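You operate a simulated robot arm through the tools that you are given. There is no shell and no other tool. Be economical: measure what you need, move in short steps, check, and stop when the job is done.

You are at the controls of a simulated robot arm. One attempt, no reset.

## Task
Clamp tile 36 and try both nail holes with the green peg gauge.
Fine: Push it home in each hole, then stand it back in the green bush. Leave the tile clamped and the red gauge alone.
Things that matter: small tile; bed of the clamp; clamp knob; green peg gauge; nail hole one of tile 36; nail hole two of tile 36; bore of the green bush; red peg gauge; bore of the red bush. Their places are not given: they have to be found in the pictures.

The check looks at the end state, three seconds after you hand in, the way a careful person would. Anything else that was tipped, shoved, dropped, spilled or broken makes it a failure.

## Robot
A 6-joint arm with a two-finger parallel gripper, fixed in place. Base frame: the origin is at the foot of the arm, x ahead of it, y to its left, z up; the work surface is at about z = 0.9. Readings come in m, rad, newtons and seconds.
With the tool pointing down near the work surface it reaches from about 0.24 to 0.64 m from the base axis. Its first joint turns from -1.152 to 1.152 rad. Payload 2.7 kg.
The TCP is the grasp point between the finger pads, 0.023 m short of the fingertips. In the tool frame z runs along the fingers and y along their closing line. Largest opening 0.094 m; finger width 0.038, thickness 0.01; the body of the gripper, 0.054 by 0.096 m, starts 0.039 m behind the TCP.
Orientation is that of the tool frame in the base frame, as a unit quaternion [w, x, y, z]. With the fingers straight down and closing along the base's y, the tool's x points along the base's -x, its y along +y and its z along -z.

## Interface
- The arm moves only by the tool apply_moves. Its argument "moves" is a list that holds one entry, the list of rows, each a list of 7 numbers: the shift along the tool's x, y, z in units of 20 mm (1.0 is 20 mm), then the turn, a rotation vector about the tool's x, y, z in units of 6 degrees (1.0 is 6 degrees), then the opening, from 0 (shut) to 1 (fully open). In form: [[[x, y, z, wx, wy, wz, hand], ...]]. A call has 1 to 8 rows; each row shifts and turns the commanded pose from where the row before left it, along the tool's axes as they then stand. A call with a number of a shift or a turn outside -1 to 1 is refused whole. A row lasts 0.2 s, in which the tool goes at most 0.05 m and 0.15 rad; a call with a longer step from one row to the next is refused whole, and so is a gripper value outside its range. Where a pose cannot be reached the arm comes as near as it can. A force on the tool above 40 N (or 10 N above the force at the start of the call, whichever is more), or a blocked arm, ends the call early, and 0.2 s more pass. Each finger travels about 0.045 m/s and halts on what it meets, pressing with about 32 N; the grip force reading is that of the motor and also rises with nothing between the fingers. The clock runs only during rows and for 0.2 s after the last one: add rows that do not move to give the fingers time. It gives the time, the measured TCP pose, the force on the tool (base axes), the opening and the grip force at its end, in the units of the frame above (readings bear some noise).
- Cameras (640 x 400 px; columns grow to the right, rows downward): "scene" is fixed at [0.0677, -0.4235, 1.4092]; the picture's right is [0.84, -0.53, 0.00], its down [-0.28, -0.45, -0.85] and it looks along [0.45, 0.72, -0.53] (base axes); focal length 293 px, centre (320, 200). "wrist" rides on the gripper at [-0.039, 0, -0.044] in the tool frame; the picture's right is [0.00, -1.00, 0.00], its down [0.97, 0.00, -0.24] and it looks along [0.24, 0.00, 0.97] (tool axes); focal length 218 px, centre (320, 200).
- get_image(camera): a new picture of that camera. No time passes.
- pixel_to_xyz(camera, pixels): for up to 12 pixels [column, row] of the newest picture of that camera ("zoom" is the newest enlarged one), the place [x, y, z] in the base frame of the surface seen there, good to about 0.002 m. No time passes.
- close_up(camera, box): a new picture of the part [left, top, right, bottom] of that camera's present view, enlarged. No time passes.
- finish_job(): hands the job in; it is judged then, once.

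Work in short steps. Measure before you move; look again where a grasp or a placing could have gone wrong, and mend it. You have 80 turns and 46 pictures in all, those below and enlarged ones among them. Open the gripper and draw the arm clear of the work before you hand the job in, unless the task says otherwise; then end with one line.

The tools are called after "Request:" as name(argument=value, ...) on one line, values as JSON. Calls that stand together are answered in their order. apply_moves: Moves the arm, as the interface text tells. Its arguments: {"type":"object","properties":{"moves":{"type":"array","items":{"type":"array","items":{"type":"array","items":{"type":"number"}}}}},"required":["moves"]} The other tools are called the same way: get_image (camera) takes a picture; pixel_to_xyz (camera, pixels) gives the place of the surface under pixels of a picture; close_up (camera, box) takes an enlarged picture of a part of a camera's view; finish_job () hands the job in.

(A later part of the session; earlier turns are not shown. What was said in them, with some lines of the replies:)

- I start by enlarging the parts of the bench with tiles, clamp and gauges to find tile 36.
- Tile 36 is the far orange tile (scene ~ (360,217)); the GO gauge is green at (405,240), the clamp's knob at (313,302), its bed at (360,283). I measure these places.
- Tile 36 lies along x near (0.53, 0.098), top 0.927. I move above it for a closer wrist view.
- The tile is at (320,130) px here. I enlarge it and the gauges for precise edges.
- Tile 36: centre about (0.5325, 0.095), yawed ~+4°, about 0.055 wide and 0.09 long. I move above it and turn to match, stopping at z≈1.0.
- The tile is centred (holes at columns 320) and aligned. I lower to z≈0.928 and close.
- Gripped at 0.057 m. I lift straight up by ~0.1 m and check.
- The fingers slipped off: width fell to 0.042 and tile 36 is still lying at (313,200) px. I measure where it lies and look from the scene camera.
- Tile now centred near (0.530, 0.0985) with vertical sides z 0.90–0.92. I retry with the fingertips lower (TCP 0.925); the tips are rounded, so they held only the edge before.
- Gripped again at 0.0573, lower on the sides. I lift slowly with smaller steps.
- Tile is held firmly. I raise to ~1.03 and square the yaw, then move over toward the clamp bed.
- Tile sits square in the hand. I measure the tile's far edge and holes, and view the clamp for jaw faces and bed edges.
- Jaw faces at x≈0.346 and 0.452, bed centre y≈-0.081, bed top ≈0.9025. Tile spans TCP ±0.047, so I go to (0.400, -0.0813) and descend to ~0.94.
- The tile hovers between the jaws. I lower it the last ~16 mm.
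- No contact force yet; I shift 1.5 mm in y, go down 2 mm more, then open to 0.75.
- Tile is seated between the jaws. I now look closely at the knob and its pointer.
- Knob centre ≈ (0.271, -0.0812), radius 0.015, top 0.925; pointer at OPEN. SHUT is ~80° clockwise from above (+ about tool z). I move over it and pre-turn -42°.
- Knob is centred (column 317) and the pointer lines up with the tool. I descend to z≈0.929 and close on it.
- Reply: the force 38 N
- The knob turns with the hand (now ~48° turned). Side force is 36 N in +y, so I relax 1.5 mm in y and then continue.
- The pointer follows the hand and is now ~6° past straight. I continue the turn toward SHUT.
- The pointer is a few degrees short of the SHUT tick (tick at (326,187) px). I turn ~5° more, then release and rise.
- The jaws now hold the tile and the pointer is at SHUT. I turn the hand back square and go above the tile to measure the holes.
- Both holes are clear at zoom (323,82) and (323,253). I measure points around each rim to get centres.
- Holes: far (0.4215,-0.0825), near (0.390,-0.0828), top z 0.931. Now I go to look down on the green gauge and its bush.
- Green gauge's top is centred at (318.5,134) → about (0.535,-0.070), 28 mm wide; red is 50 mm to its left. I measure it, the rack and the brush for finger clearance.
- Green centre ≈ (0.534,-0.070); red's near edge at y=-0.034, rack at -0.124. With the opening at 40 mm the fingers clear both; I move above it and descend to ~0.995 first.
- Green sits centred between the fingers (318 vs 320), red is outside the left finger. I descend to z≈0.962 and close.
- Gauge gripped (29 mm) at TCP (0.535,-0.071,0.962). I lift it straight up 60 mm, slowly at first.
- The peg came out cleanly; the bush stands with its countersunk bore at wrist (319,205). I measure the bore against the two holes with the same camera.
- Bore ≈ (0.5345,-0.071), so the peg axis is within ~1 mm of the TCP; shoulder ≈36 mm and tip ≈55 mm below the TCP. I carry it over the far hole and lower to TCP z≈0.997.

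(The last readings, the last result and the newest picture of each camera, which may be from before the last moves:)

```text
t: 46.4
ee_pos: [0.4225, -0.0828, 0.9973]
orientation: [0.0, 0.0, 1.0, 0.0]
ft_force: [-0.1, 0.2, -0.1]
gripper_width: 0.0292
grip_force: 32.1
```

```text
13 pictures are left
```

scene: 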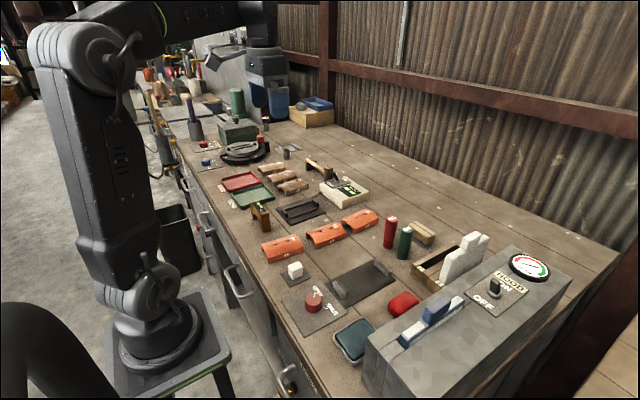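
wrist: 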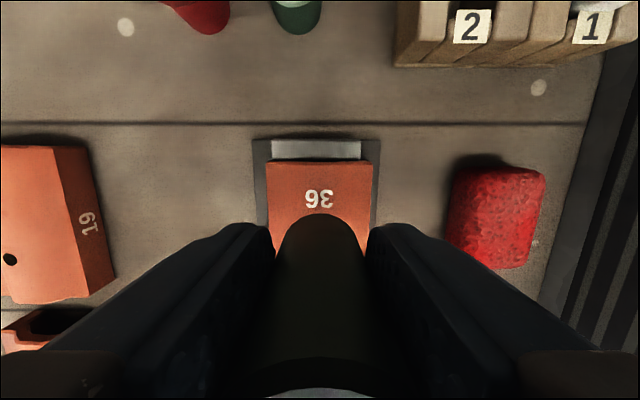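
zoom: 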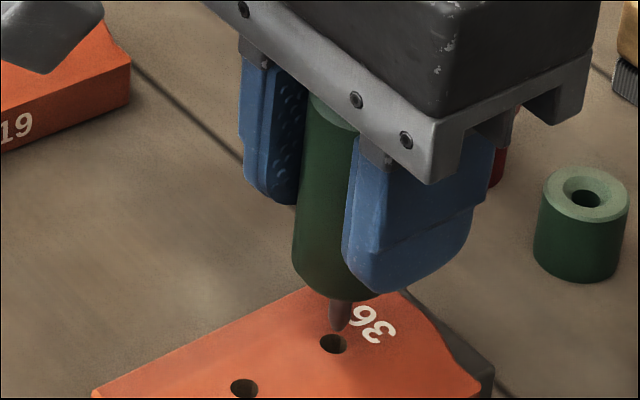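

The tip (zoom 338,328) hangs just over the hole (333,344). I measure tip and rim in this view for the offset.

Request:
pixel_to_xyz(camera="zoom", pixels=[[338, 327], [338, 320], [336, 310], [345, 310], [340, 305], [317, 344], [350, 344], [333, 333], [333, 357], [244, 377], [244, 402], [340, 332]])

Request:
close_up(camera="scene", box=[358, 253, 378, 269])

```text
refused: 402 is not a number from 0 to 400
```

```text
16.00 times, centred on (368, 261) of scene
```

zoom: 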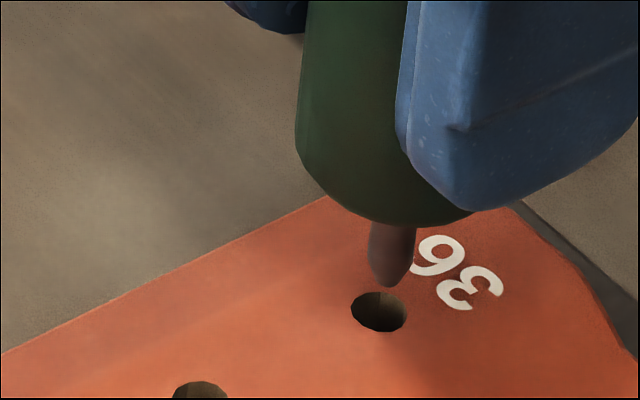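

Request:
pixel_to_xyz(camera="zoom", pixels=[[389, 282], [391, 270], [391, 250], [391, 235], [378, 250], [404, 250], [348, 312], [410, 312], [379, 288], [379, 336], [362, 295], [400, 328]])

```text
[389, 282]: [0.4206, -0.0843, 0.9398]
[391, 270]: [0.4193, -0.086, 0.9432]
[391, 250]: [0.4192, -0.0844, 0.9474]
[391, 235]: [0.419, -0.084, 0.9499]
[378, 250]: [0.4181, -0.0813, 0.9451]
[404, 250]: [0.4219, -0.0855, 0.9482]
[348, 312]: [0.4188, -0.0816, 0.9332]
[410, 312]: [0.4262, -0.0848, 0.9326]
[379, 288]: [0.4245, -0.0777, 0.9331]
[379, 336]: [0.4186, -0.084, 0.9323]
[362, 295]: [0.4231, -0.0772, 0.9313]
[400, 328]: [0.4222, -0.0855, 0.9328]
```

Clearance is only ~±0.6 mm (hole 7.6, peg 6.4). I lower 7 mm so the tip is nearly level with the hole and compare without parallax.

Request:
apply_moves(moves=[[[0, 0, 0.2, 0, 0, 0, 0.1], [0, 0, 0.15, 0, 0, 0, 0.1], [0, 0, 0, 0, 0, 0, 0.1]]])

Request:
close_up(camera="scene", box=[358, 253, 378, 269])

```text
t: 47.2
ee_pos: [0.4226, -0.0818, 0.99]
orientation: [0.0, -0.001, 1.0, 0.001]
ft_force: [0.0, 0.4, -0.4]
gripper_width: 0.0288
grip_force: 32.3
```

```text
16.00 times, centred on (368, 261) of scene
```

zoom: 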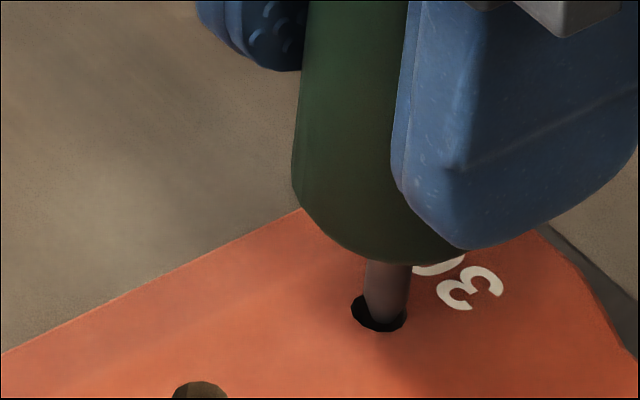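

The tip shows about 8 px right and ~10–13 px low of the hole centre (379,312), i.e. it needs about +2 mm in y and +0.5 mm in x. I lift 1 mm, shift and look again.

Request:
apply_moves(moves=[[[0, 0, -0.05, 0, 0, 0, 0.1], [-0.025, 0.1, 0, 0, 0, 0, 0.1], [0, 0, 0.05, 0, 0, 0, 0.1], [0, 0, 0, 0, 0, 0, 0.1]]])

Request:
close_up(camera="scene", box=[358, 253, 378, 269])

```text
t: 48.2
ee_pos: [0.4232, -0.0804, 0.9905]
orientation: [0.0, 0.0, 1.0, 0.0]
ft_force: [-0.1, 0.2, -1.2]
gripper_width: 0.0288
grip_force: 31.9
```

```text
16.00 times, centred on (368, 261) of scene
```

zoom: 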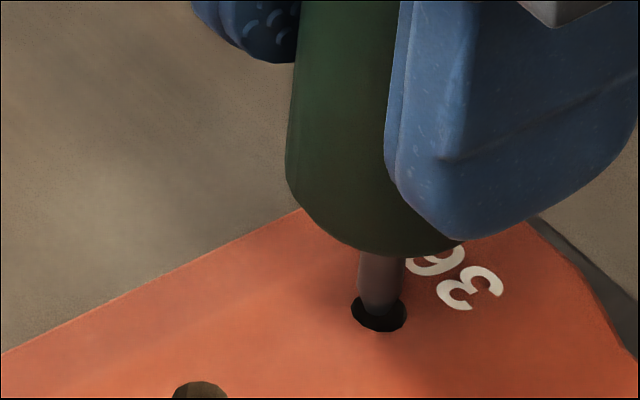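

Now the tip (379,316) sits over the hole centre (379,312). I nudge 0.4 mm and lower gently 6 mm, watching the force.

Request:
apply_moves(moves=[[[-0.015, 0.02, 0.05, 0, 0, 0, 0.1], [0, 0, 0.08, 0, 0, 0, 0.1], [0, 0, 0.08, 0, 0, 0, 0.1], [0, 0, 0.08, 0, 0, 0, 0.1], [0, 0, 0, 0, 0, 0, 0.1]]])

```text
t: 49.4
ee_pos: [0.4229, -0.0792, 0.9832]
orientation: [-0.001, -0.001, 1.0, 0.0]
ft_force: [-0.6, -2.9, -1.9]
gripper_width: 0.0289
grip_force: 32.2
```

No vertical resistance, slight side force (-2.9 N in y): the tip is in. I ease 0.3 mm back in y and go down 8 mm more.

Request:
apply_moves(moves=[[[0, -0.015, 0.08, 0, 0, 0, 0.1], [0, 0, 0.1, 0, 0, 0, 0.1], [0, 0, 0.1, 0, 0, 0, 0.1], [0, 0, 0.1, 0, 0, 0, 0.1], [0, 0, 0, 0, 0, 0, 0.1]]])

Request:
close_up(camera="scene", box=[350, 245, 382, 269])

```text
t: 50.6
ee_pos: [0.4237, -0.0795, 0.9754]
orientation: [0.001, 0.0, 1.0, 0.0]
ft_force: [-1.4, 0.0, -0.6]
gripper_width: 0.029
grip_force: 32.0
```

```text
16.00 times, centred on (366, 257) of scene
```

zoom: 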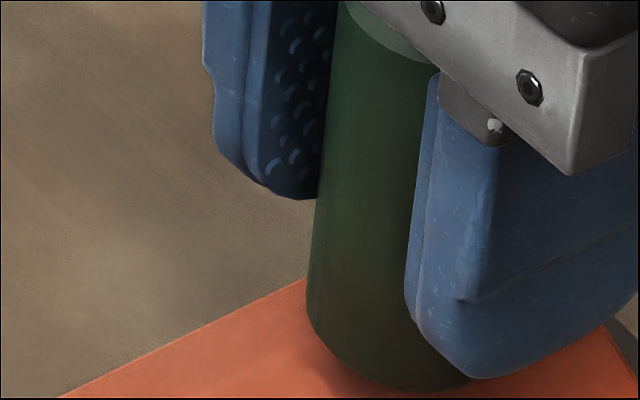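

It is sliding in with no resistance. I continue until the shoulder meets the tile (~0.967).

Request:
apply_moves(moves=[[[0, 0, 0.1, 0, 0, 0, 0.1], [0, 0, 0.1, 0, 0, 0, 0.1], [0, 0, 0.1, 0, 0, 0, 0.1], [0, 0, 0.08, 0, 0, 0, 0.1], [0, 0, 0, 0, 0, 0, 0.1]]])

```text
t: 51.8
ee_pos: [0.4232, -0.0798, 0.9684]
orientation: [0.0, -0.001, 1.0, 0.0]
ft_force: [-3.1, -0.3, -0.1]
gripper_width: 0.0292
grip_force: 31.8
```

Request:
apply_moves(moves=[[[0, 0, 0.06, 0, 0, 0, 0.1], [0, 0, 0.05, 0, 0, 0, 0.1], [0, 0, 0, 0, 0, 0, 0.1]]])

```text
t: 52.6
ee_pos: [0.4242, -0.0798, 0.9667]
orientation: [0.0, -0.001, 1.0, 0.0]
ft_force: [-8.5, 2.9, 17.1]
gripper_width: 0.029
grip_force: 32.0
```

17 N upward at z 0.9667: the shoulder is home in the first hole. A touch more push, then I withdraw straight up 28 mm.

Request:
apply_moves(moves=[[[0.02, 0, 0.03, 0, 0, 0, 0.1], [0, 0, 0, 0, 0, 0, 0.1]]])

Request:
apply_moves(moves=[[[0, 0, -0.2, 0, 0, 0, 0.1], [0, 0, -0.3, 0, 0, 0, 0.1], [0, 0, -0.3, 0, 0, 0, 0.1], [0, 0, -0.3, 0, 0, 0, 0.1], [0, 0, -0.3, 0, 0, 0, 0.1], [0, 0, 0, 0, 0, 0, 0.1]]])

```text
t: 53.2
ee_pos: [0.4239, -0.0799, 0.9678]
orientation: [0.002, -0.001, 1.0, -0.001]
ft_force: [-1.8, -1.6, 16.1]
gripper_width: 0.0291
grip_force: 31.9
```

```text
t: 54.6
ee_pos: [0.4224, -0.0801, 0.995]
orientation: [0.0, -0.001, 1.0, 0.0]
ft_force: [0.2, -0.1, -0.6]
gripper_width: 0.0289
grip_force: 31.5
```

Seated (16 N) and withdrawn. I shift 31.8 mm to the near hole, lower 5 mm and look.

Request:
apply_moves(moves=[[[0.5, 0, 0, 0, 0, 0, 0.1], [0.6, 0, 0, 0, 0, 0, 0.1], [0.49, 0, 0, 0, 0, 0, 0.1], [0, 0, 0.25, 0, 0, 0, 0.1], [0, 0, 0, 0, 0, 0, 0.1]]])

Request:
close_up(camera="scene", box=[346, 257, 366, 273])

```text
t: 55.8
ee_pos: [0.391, -0.0797, 0.9891]
orientation: [0.0, -0.001, 1.0, 0.0]
ft_force: [0.1, -0.3, -0.3]
gripper_width: 0.029
grip_force: 31.9
```

```text
16.00 times, centred on (356, 265) of scene
```

zoom: 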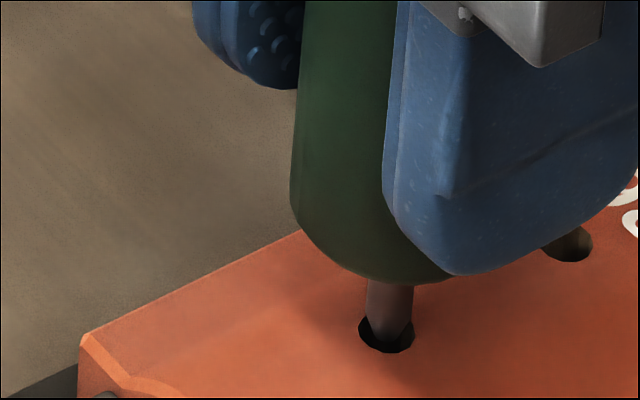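

The tip (388,340) is over the near hole centre (386,333). I lower gently.

Request:
apply_moves(moves=[[[0.01, 0.01, 0.08, 0, 0, 0, 0.1], [0, 0, 0.1, 0, 0, 0, 0.1], [0, 0, 0.1, 0, 0, 0, 0.1], [0, 0, 0.1, 0, 0, 0, 0.1], [0, 0, 0, 0, 0, 0, 0.1]]])

Request:
apply_moves(moves=[[[0, 0, 0.1, 0, 0, 0, 0.1], [0, 0, 0.1, 0, 0, 0, 0.1], [0, 0, 0.1, 0, 0, 0, 0.1], [0, 0, 0.1, 0, 0, 0, 0.1], [0, 0, 0.1, 0, 0, 0, 0.1], [0, 0, 0, 0, 0, 0, 0.1]]])

```text
t: 57.0
ee_pos: [0.3906, -0.0796, 0.9807]
orientation: [0.0, -0.001, 1.0, 0.0]
ft_force: [0.4, 0.2, -1.3]
gripper_width: 0.0291
grip_force: 31.6
```

```text
t: 58.4
ee_pos: [0.3917, -0.0803, 0.9707]
orientation: [0.0, -0.001, 1.0, 0.0]
ft_force: [-0.6, 1.0, 0.1]
gripper_width: 0.0292
grip_force: 31.7
```

Sliding in freely; a few mm more to seat the shoulder.

Request:
apply_moves(moves=[[[0, 0, 0.1, 0, 0, 0, 0.1], [0, 0, 0.1, 0, 0, 0, 0.1], [0, 0, 0.06, 0, 0, 0, 0.1], [0, 0, 0, 0, 0, 0, 0.1]]])

```text
t: 59.4
ee_pos: [0.3903, -0.08, 0.9689]
orientation: [0.002, -0.001, 1.0, -0.002]
ft_force: [-4.4, -2.6, 16.1]
gripper_width: 0.0291
grip_force: 32.3
```

16 N up at z≈0.968, as in the first hole. I press slightly more and check in a picture.

Request:
apply_moves(moves=[[[0, 0, 0.04, 0, 0, 0, 0.1], [0, 0, 0, 0, 0, 0, 0.1]]])

Request:
close_up(camera="scene", box=[340, 245, 372, 275])

```text
t: 60.0
ee_pos: [0.3908, -0.0801, 0.9674]
orientation: [0.002, -0.001, 1.0, -0.001]
ft_force: [-4.0, -3.9, 25.1]
gripper_width: 0.0289
grip_force: 32.6
```

```text
13.33 times, centred on (356, 260) of scene
```

zoom: 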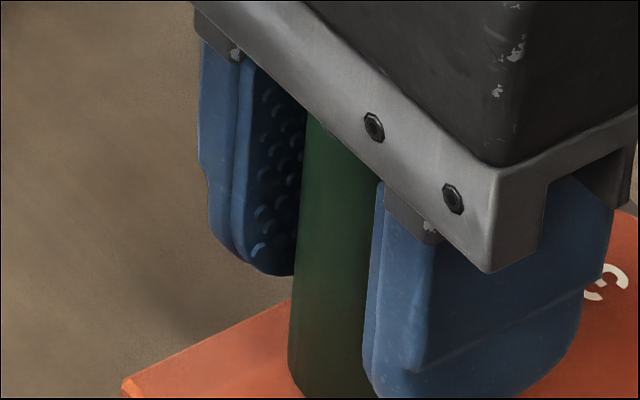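

Seated with 25 N. I withdraw by the exact reverse of my commanded shifts, returning above the green bush (x -7.23, y +0.475, z -2.82 units in all).

Request:
apply_moves(moves=[[[0, 0, -0.3, 0, 0, 0, 0.1], [0, 0, -0.4, 0, 0, 0, 0.1], [0, 0, -0.5, 0, 0, 0, 0.1], [0, 0, -0.6, 0, 0, 0, 0.1], [0, 0, -0.6, 0, 0, 0, 0.1], [0, 0, -0.42, 0, 0, 0, 0.1], [0, 0, 0, 0, 0, 0, 0.1]]])

Request:
apply_moves(moves=[[[-0.9, 0.06, 0, 0, 0, 0, 0.1], [-0.95, 0.06, 0, 0, 0, 0, 0.1], [-0.95, 0.06, 0, 0, 0, 0, 0.1], [-0.95, 0.06, 0, 0, 0, 0, 0.1], [-0.95, 0.06, 0, 0, 0, 0, 0.1], [-0.95, 0.06, 0, 0, 0, 0, 0.1], [-0.88, 0.06, 0, 0, 0, 0, 0.1], [-0.7, 0.055, 0, 0, 0, 0, 0.1]]])

Request:
apply_moves(moves=[[[0, 0, 0.6, 0, 0, 0, 0.1], [0, 0, 0.6, 0, 0, 0, 0.1], [0, 0, 0.3, 0, 0, 0, 0.1], [0, 0, 0, 0, 0, 0, 0.1]]])

Request:
close_up(camera="scene", box=[385, 230, 425, 265])

```text
t: 61.6
ee_pos: [0.3911, -0.0798, 1.0233]
orientation: [0.0, -0.001, 1.0, 0.0]
ft_force: [0.1, -0.3, -0.8]
gripper_width: 0.0289
grip_force: 32.4
```

```text
t: 63.4
ee_pos: [0.5353, -0.0697, 1.0206]
orientation: [0.0, -0.001, 1.0, 0.0]
ft_force: [1.5, -0.3, 0.0]
gripper_width: 0.0291
grip_force: 32.6
```

```text
t: 64.4
ee_pos: [0.5343, -0.0698, 0.9919]
orientation: [0.0, 0.0, 1.0, 0.0]
ft_force: [0.9, 0.3, -0.7]
gripper_width: 0.0289
grip_force: 31.6
```

```text
11.43 times, centred on (405, 248) of scene
```

zoom: 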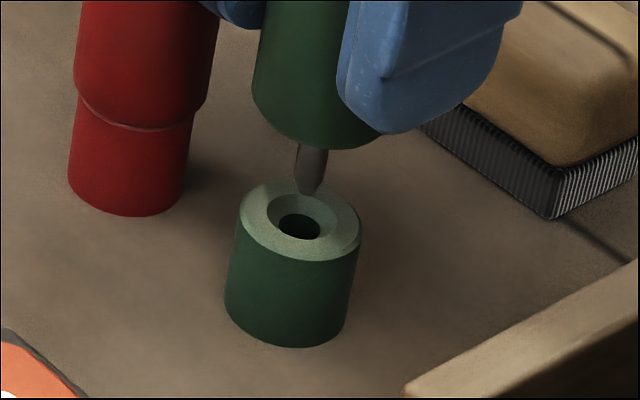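

The tip hangs over the countersunk bore as at the start. I lower gently, watching force (seat expected at z≈0.962).

Request:
apply_moves(moves=[[[0, 0, 0.2, 0, 0, 0, 0.1], [0, 0, 0.2, 0, 0, 0, 0.1], [0, 0, 0.1, 0, 0, 0, 0.1], [0, 0, 0.1, 0, 0, 0, 0.1], [0, 0, 0, 0, 0, 0, 0.1]]])

Request:
close_up(camera="scene", box=[385, 230, 425, 265])

```text
t: 65.6
ee_pos: [0.5358, -0.0695, 0.9801]
orientation: [0.001, 0.0, 1.0, -0.001]
ft_force: [-0.8, -0.1, -0.4]
gripper_width: 0.0289
grip_force: 31.6
```

```text
11.43 times, centred on (405, 248) of scene
```

zoom: 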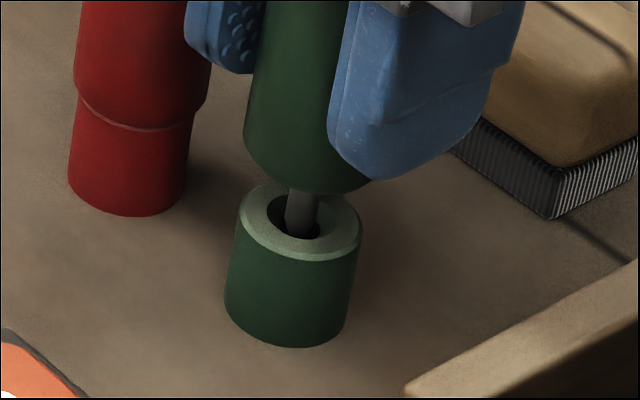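

The peg is inside the countersink and over the bore with no side force. I keep lowering.

Request:
apply_moves(moves=[[[0, 0, 0.1, 0, 0, 0, 0.1], [0, 0, 0.1, 0, 0, 0, 0.1], [0, 0, 0.1, 0, 0, 0, 0.1], [0, 0, 0.1, 0, 0, 0, 0.1], [0, 0, 0, 0, 0, 0, 0.1]]])

Request:
apply_moves(moves=[[[0, 0, 0.1, 0, 0, 0, 0.1], [0, 0, 0.1, 0, 0, 0, 0.1], [0, 0, 0.1, 0, 0, 0, 0.1], [0, 0, 0.1, 0, 0, 0, 0.1], [0, 0, 0, 0, 0, 0, 0.1]]])

```text
t: 66.8
ee_pos: [0.5346, -0.0709, 0.9711]
orientation: [0.001, 0.0, 1.0, 0.0]
ft_force: [-0.4, 0.4, -0.2]
gripper_width: 0.029
grip_force: 32.6
```

```text
t: 68.0
ee_pos: [0.5367, -0.0699, 0.9634]
orientation: [0.0, -0.002, 1.0, 0.0]
ft_force: [0.8, 0.4, -0.8]
gripper_width: 0.029
grip_force: 31.6
```

Request:
apply_moves(moves=[[[0, 0, 0.06, 0, 0, 0, 0.1], [0, 0, 0.05, 0, 0, 0, 0.1], [0, 0, 0, 0, 0, 0, 0.1]]])

```text
t: 68.8
ee_pos: [0.5362, -0.0703, 0.9631]
orientation: [0.001, -0.001, 1.0, -0.001]
ft_force: [-1.1, 1.3, 3.7]
gripper_width: 0.0291
grip_force: 32.1
```

Contact (3.7 N) at z≈0.962: it is seated. I open to 40 mm only and rise straight up.

Request:
apply_moves(moves=[[[0, 0, 0, 0, 0, 0, 0.36], [0, 0, 0, 0, 0, 0, 0.4], [0, 0, 0, 0, 0, 0, 0.4], [0, 0, -0.3, 0, 0, 0, 0.4], [0, 0, -0.8, 0, 0, 0, 0.4], [0, 0, -1, 0, 0, 0, 0.4], [0, 0, -1, 0, 0, 0, 0.4], [0, 0, -1, 0, 0, 0, 0.4]]])

Request:
apply_moves(moves=[[[0, 0, -1, 0, 0, 0, 0.5], [0, 0, -1, 0, 0, 0, 0.8], [0.9, 0, -1, 0, 0, 0, 1], [0.9, 0.9, -1, 0, 0, 0, 1], [0.9, 0.9, -0.5, 0, 0, 0, 1], [0.9, 0.9, 0, 0, 0, 0, 1], [0.9, 0.9, 0, 0, 0, 0, 1], [0.9, 0.9, 0, 0, 0, 0, 1]]])

Request:
get_image(camera="scene")

Request:
close_up(camera="scene", box=[280, 200, 440, 320])

```text
t: 70.6
ee_pos: [0.5365, -0.0703, 1.0429]
orientation: [0.0, -0.001, 1.0, 0.001]
ft_force: [-1.4, 0.7, -0.2]
gripper_width: 0.0376
grip_force: 0.1
```

```text
t: 72.4
ee_pos: [0.4267, 0.019, 1.1341]
orientation: [0.0, -0.002, 1.0, 0.001]
ft_force: [0.2, 0.0, 0.6]
gripper_width: 0.0941
grip_force: 0.1
```

```text
4 pictures are left
```

scene: 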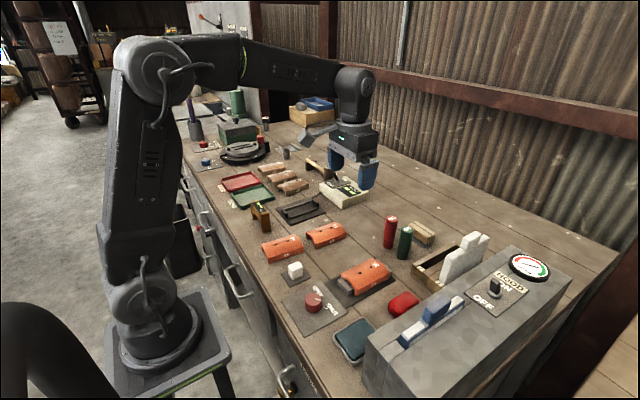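

```text
3.33 times, centred on (360, 260) of scene
```

zoom: 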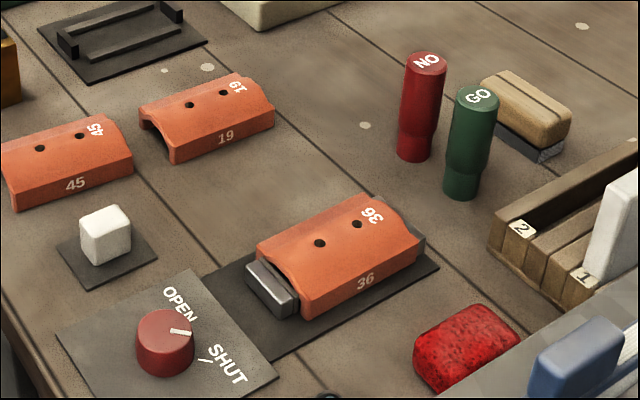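

The green gauge is back standing in its bush, red untouched, tile clamped. One last look at the knob and jaws before handing in.

Request:
close_up(camera="scene", box=[290, 260, 370, 320])

Request:
close_up(camera="scene", box=[375, 205, 425, 265])

```text
6.67 times, centred on (330, 290) of scene
```

zoom: 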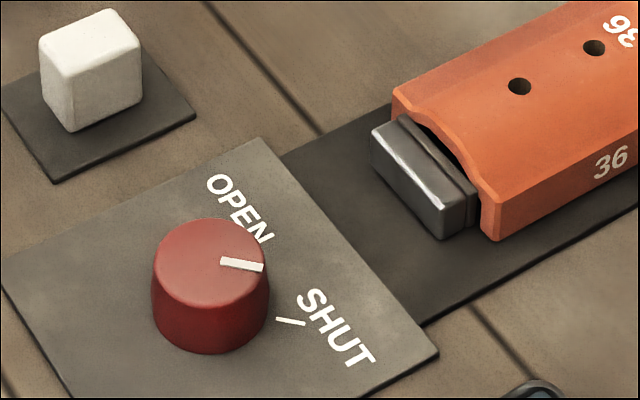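

```text
6.67 times, centred on (400, 235) of scene
```

zoom: 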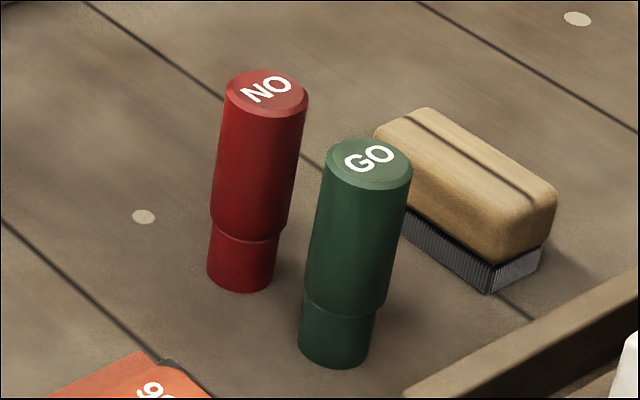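

Pointer is parallel to the SHUT tick, jaw pressed on the tile, gauge fully seated, and the arm is clear; I hand in.

Request:
finish_job()

```text
The job is handed in.
```

Tile 36 is clamped. The green gauge went home in both nail holes and is back standing in the green bush. The red gauge was left alone.
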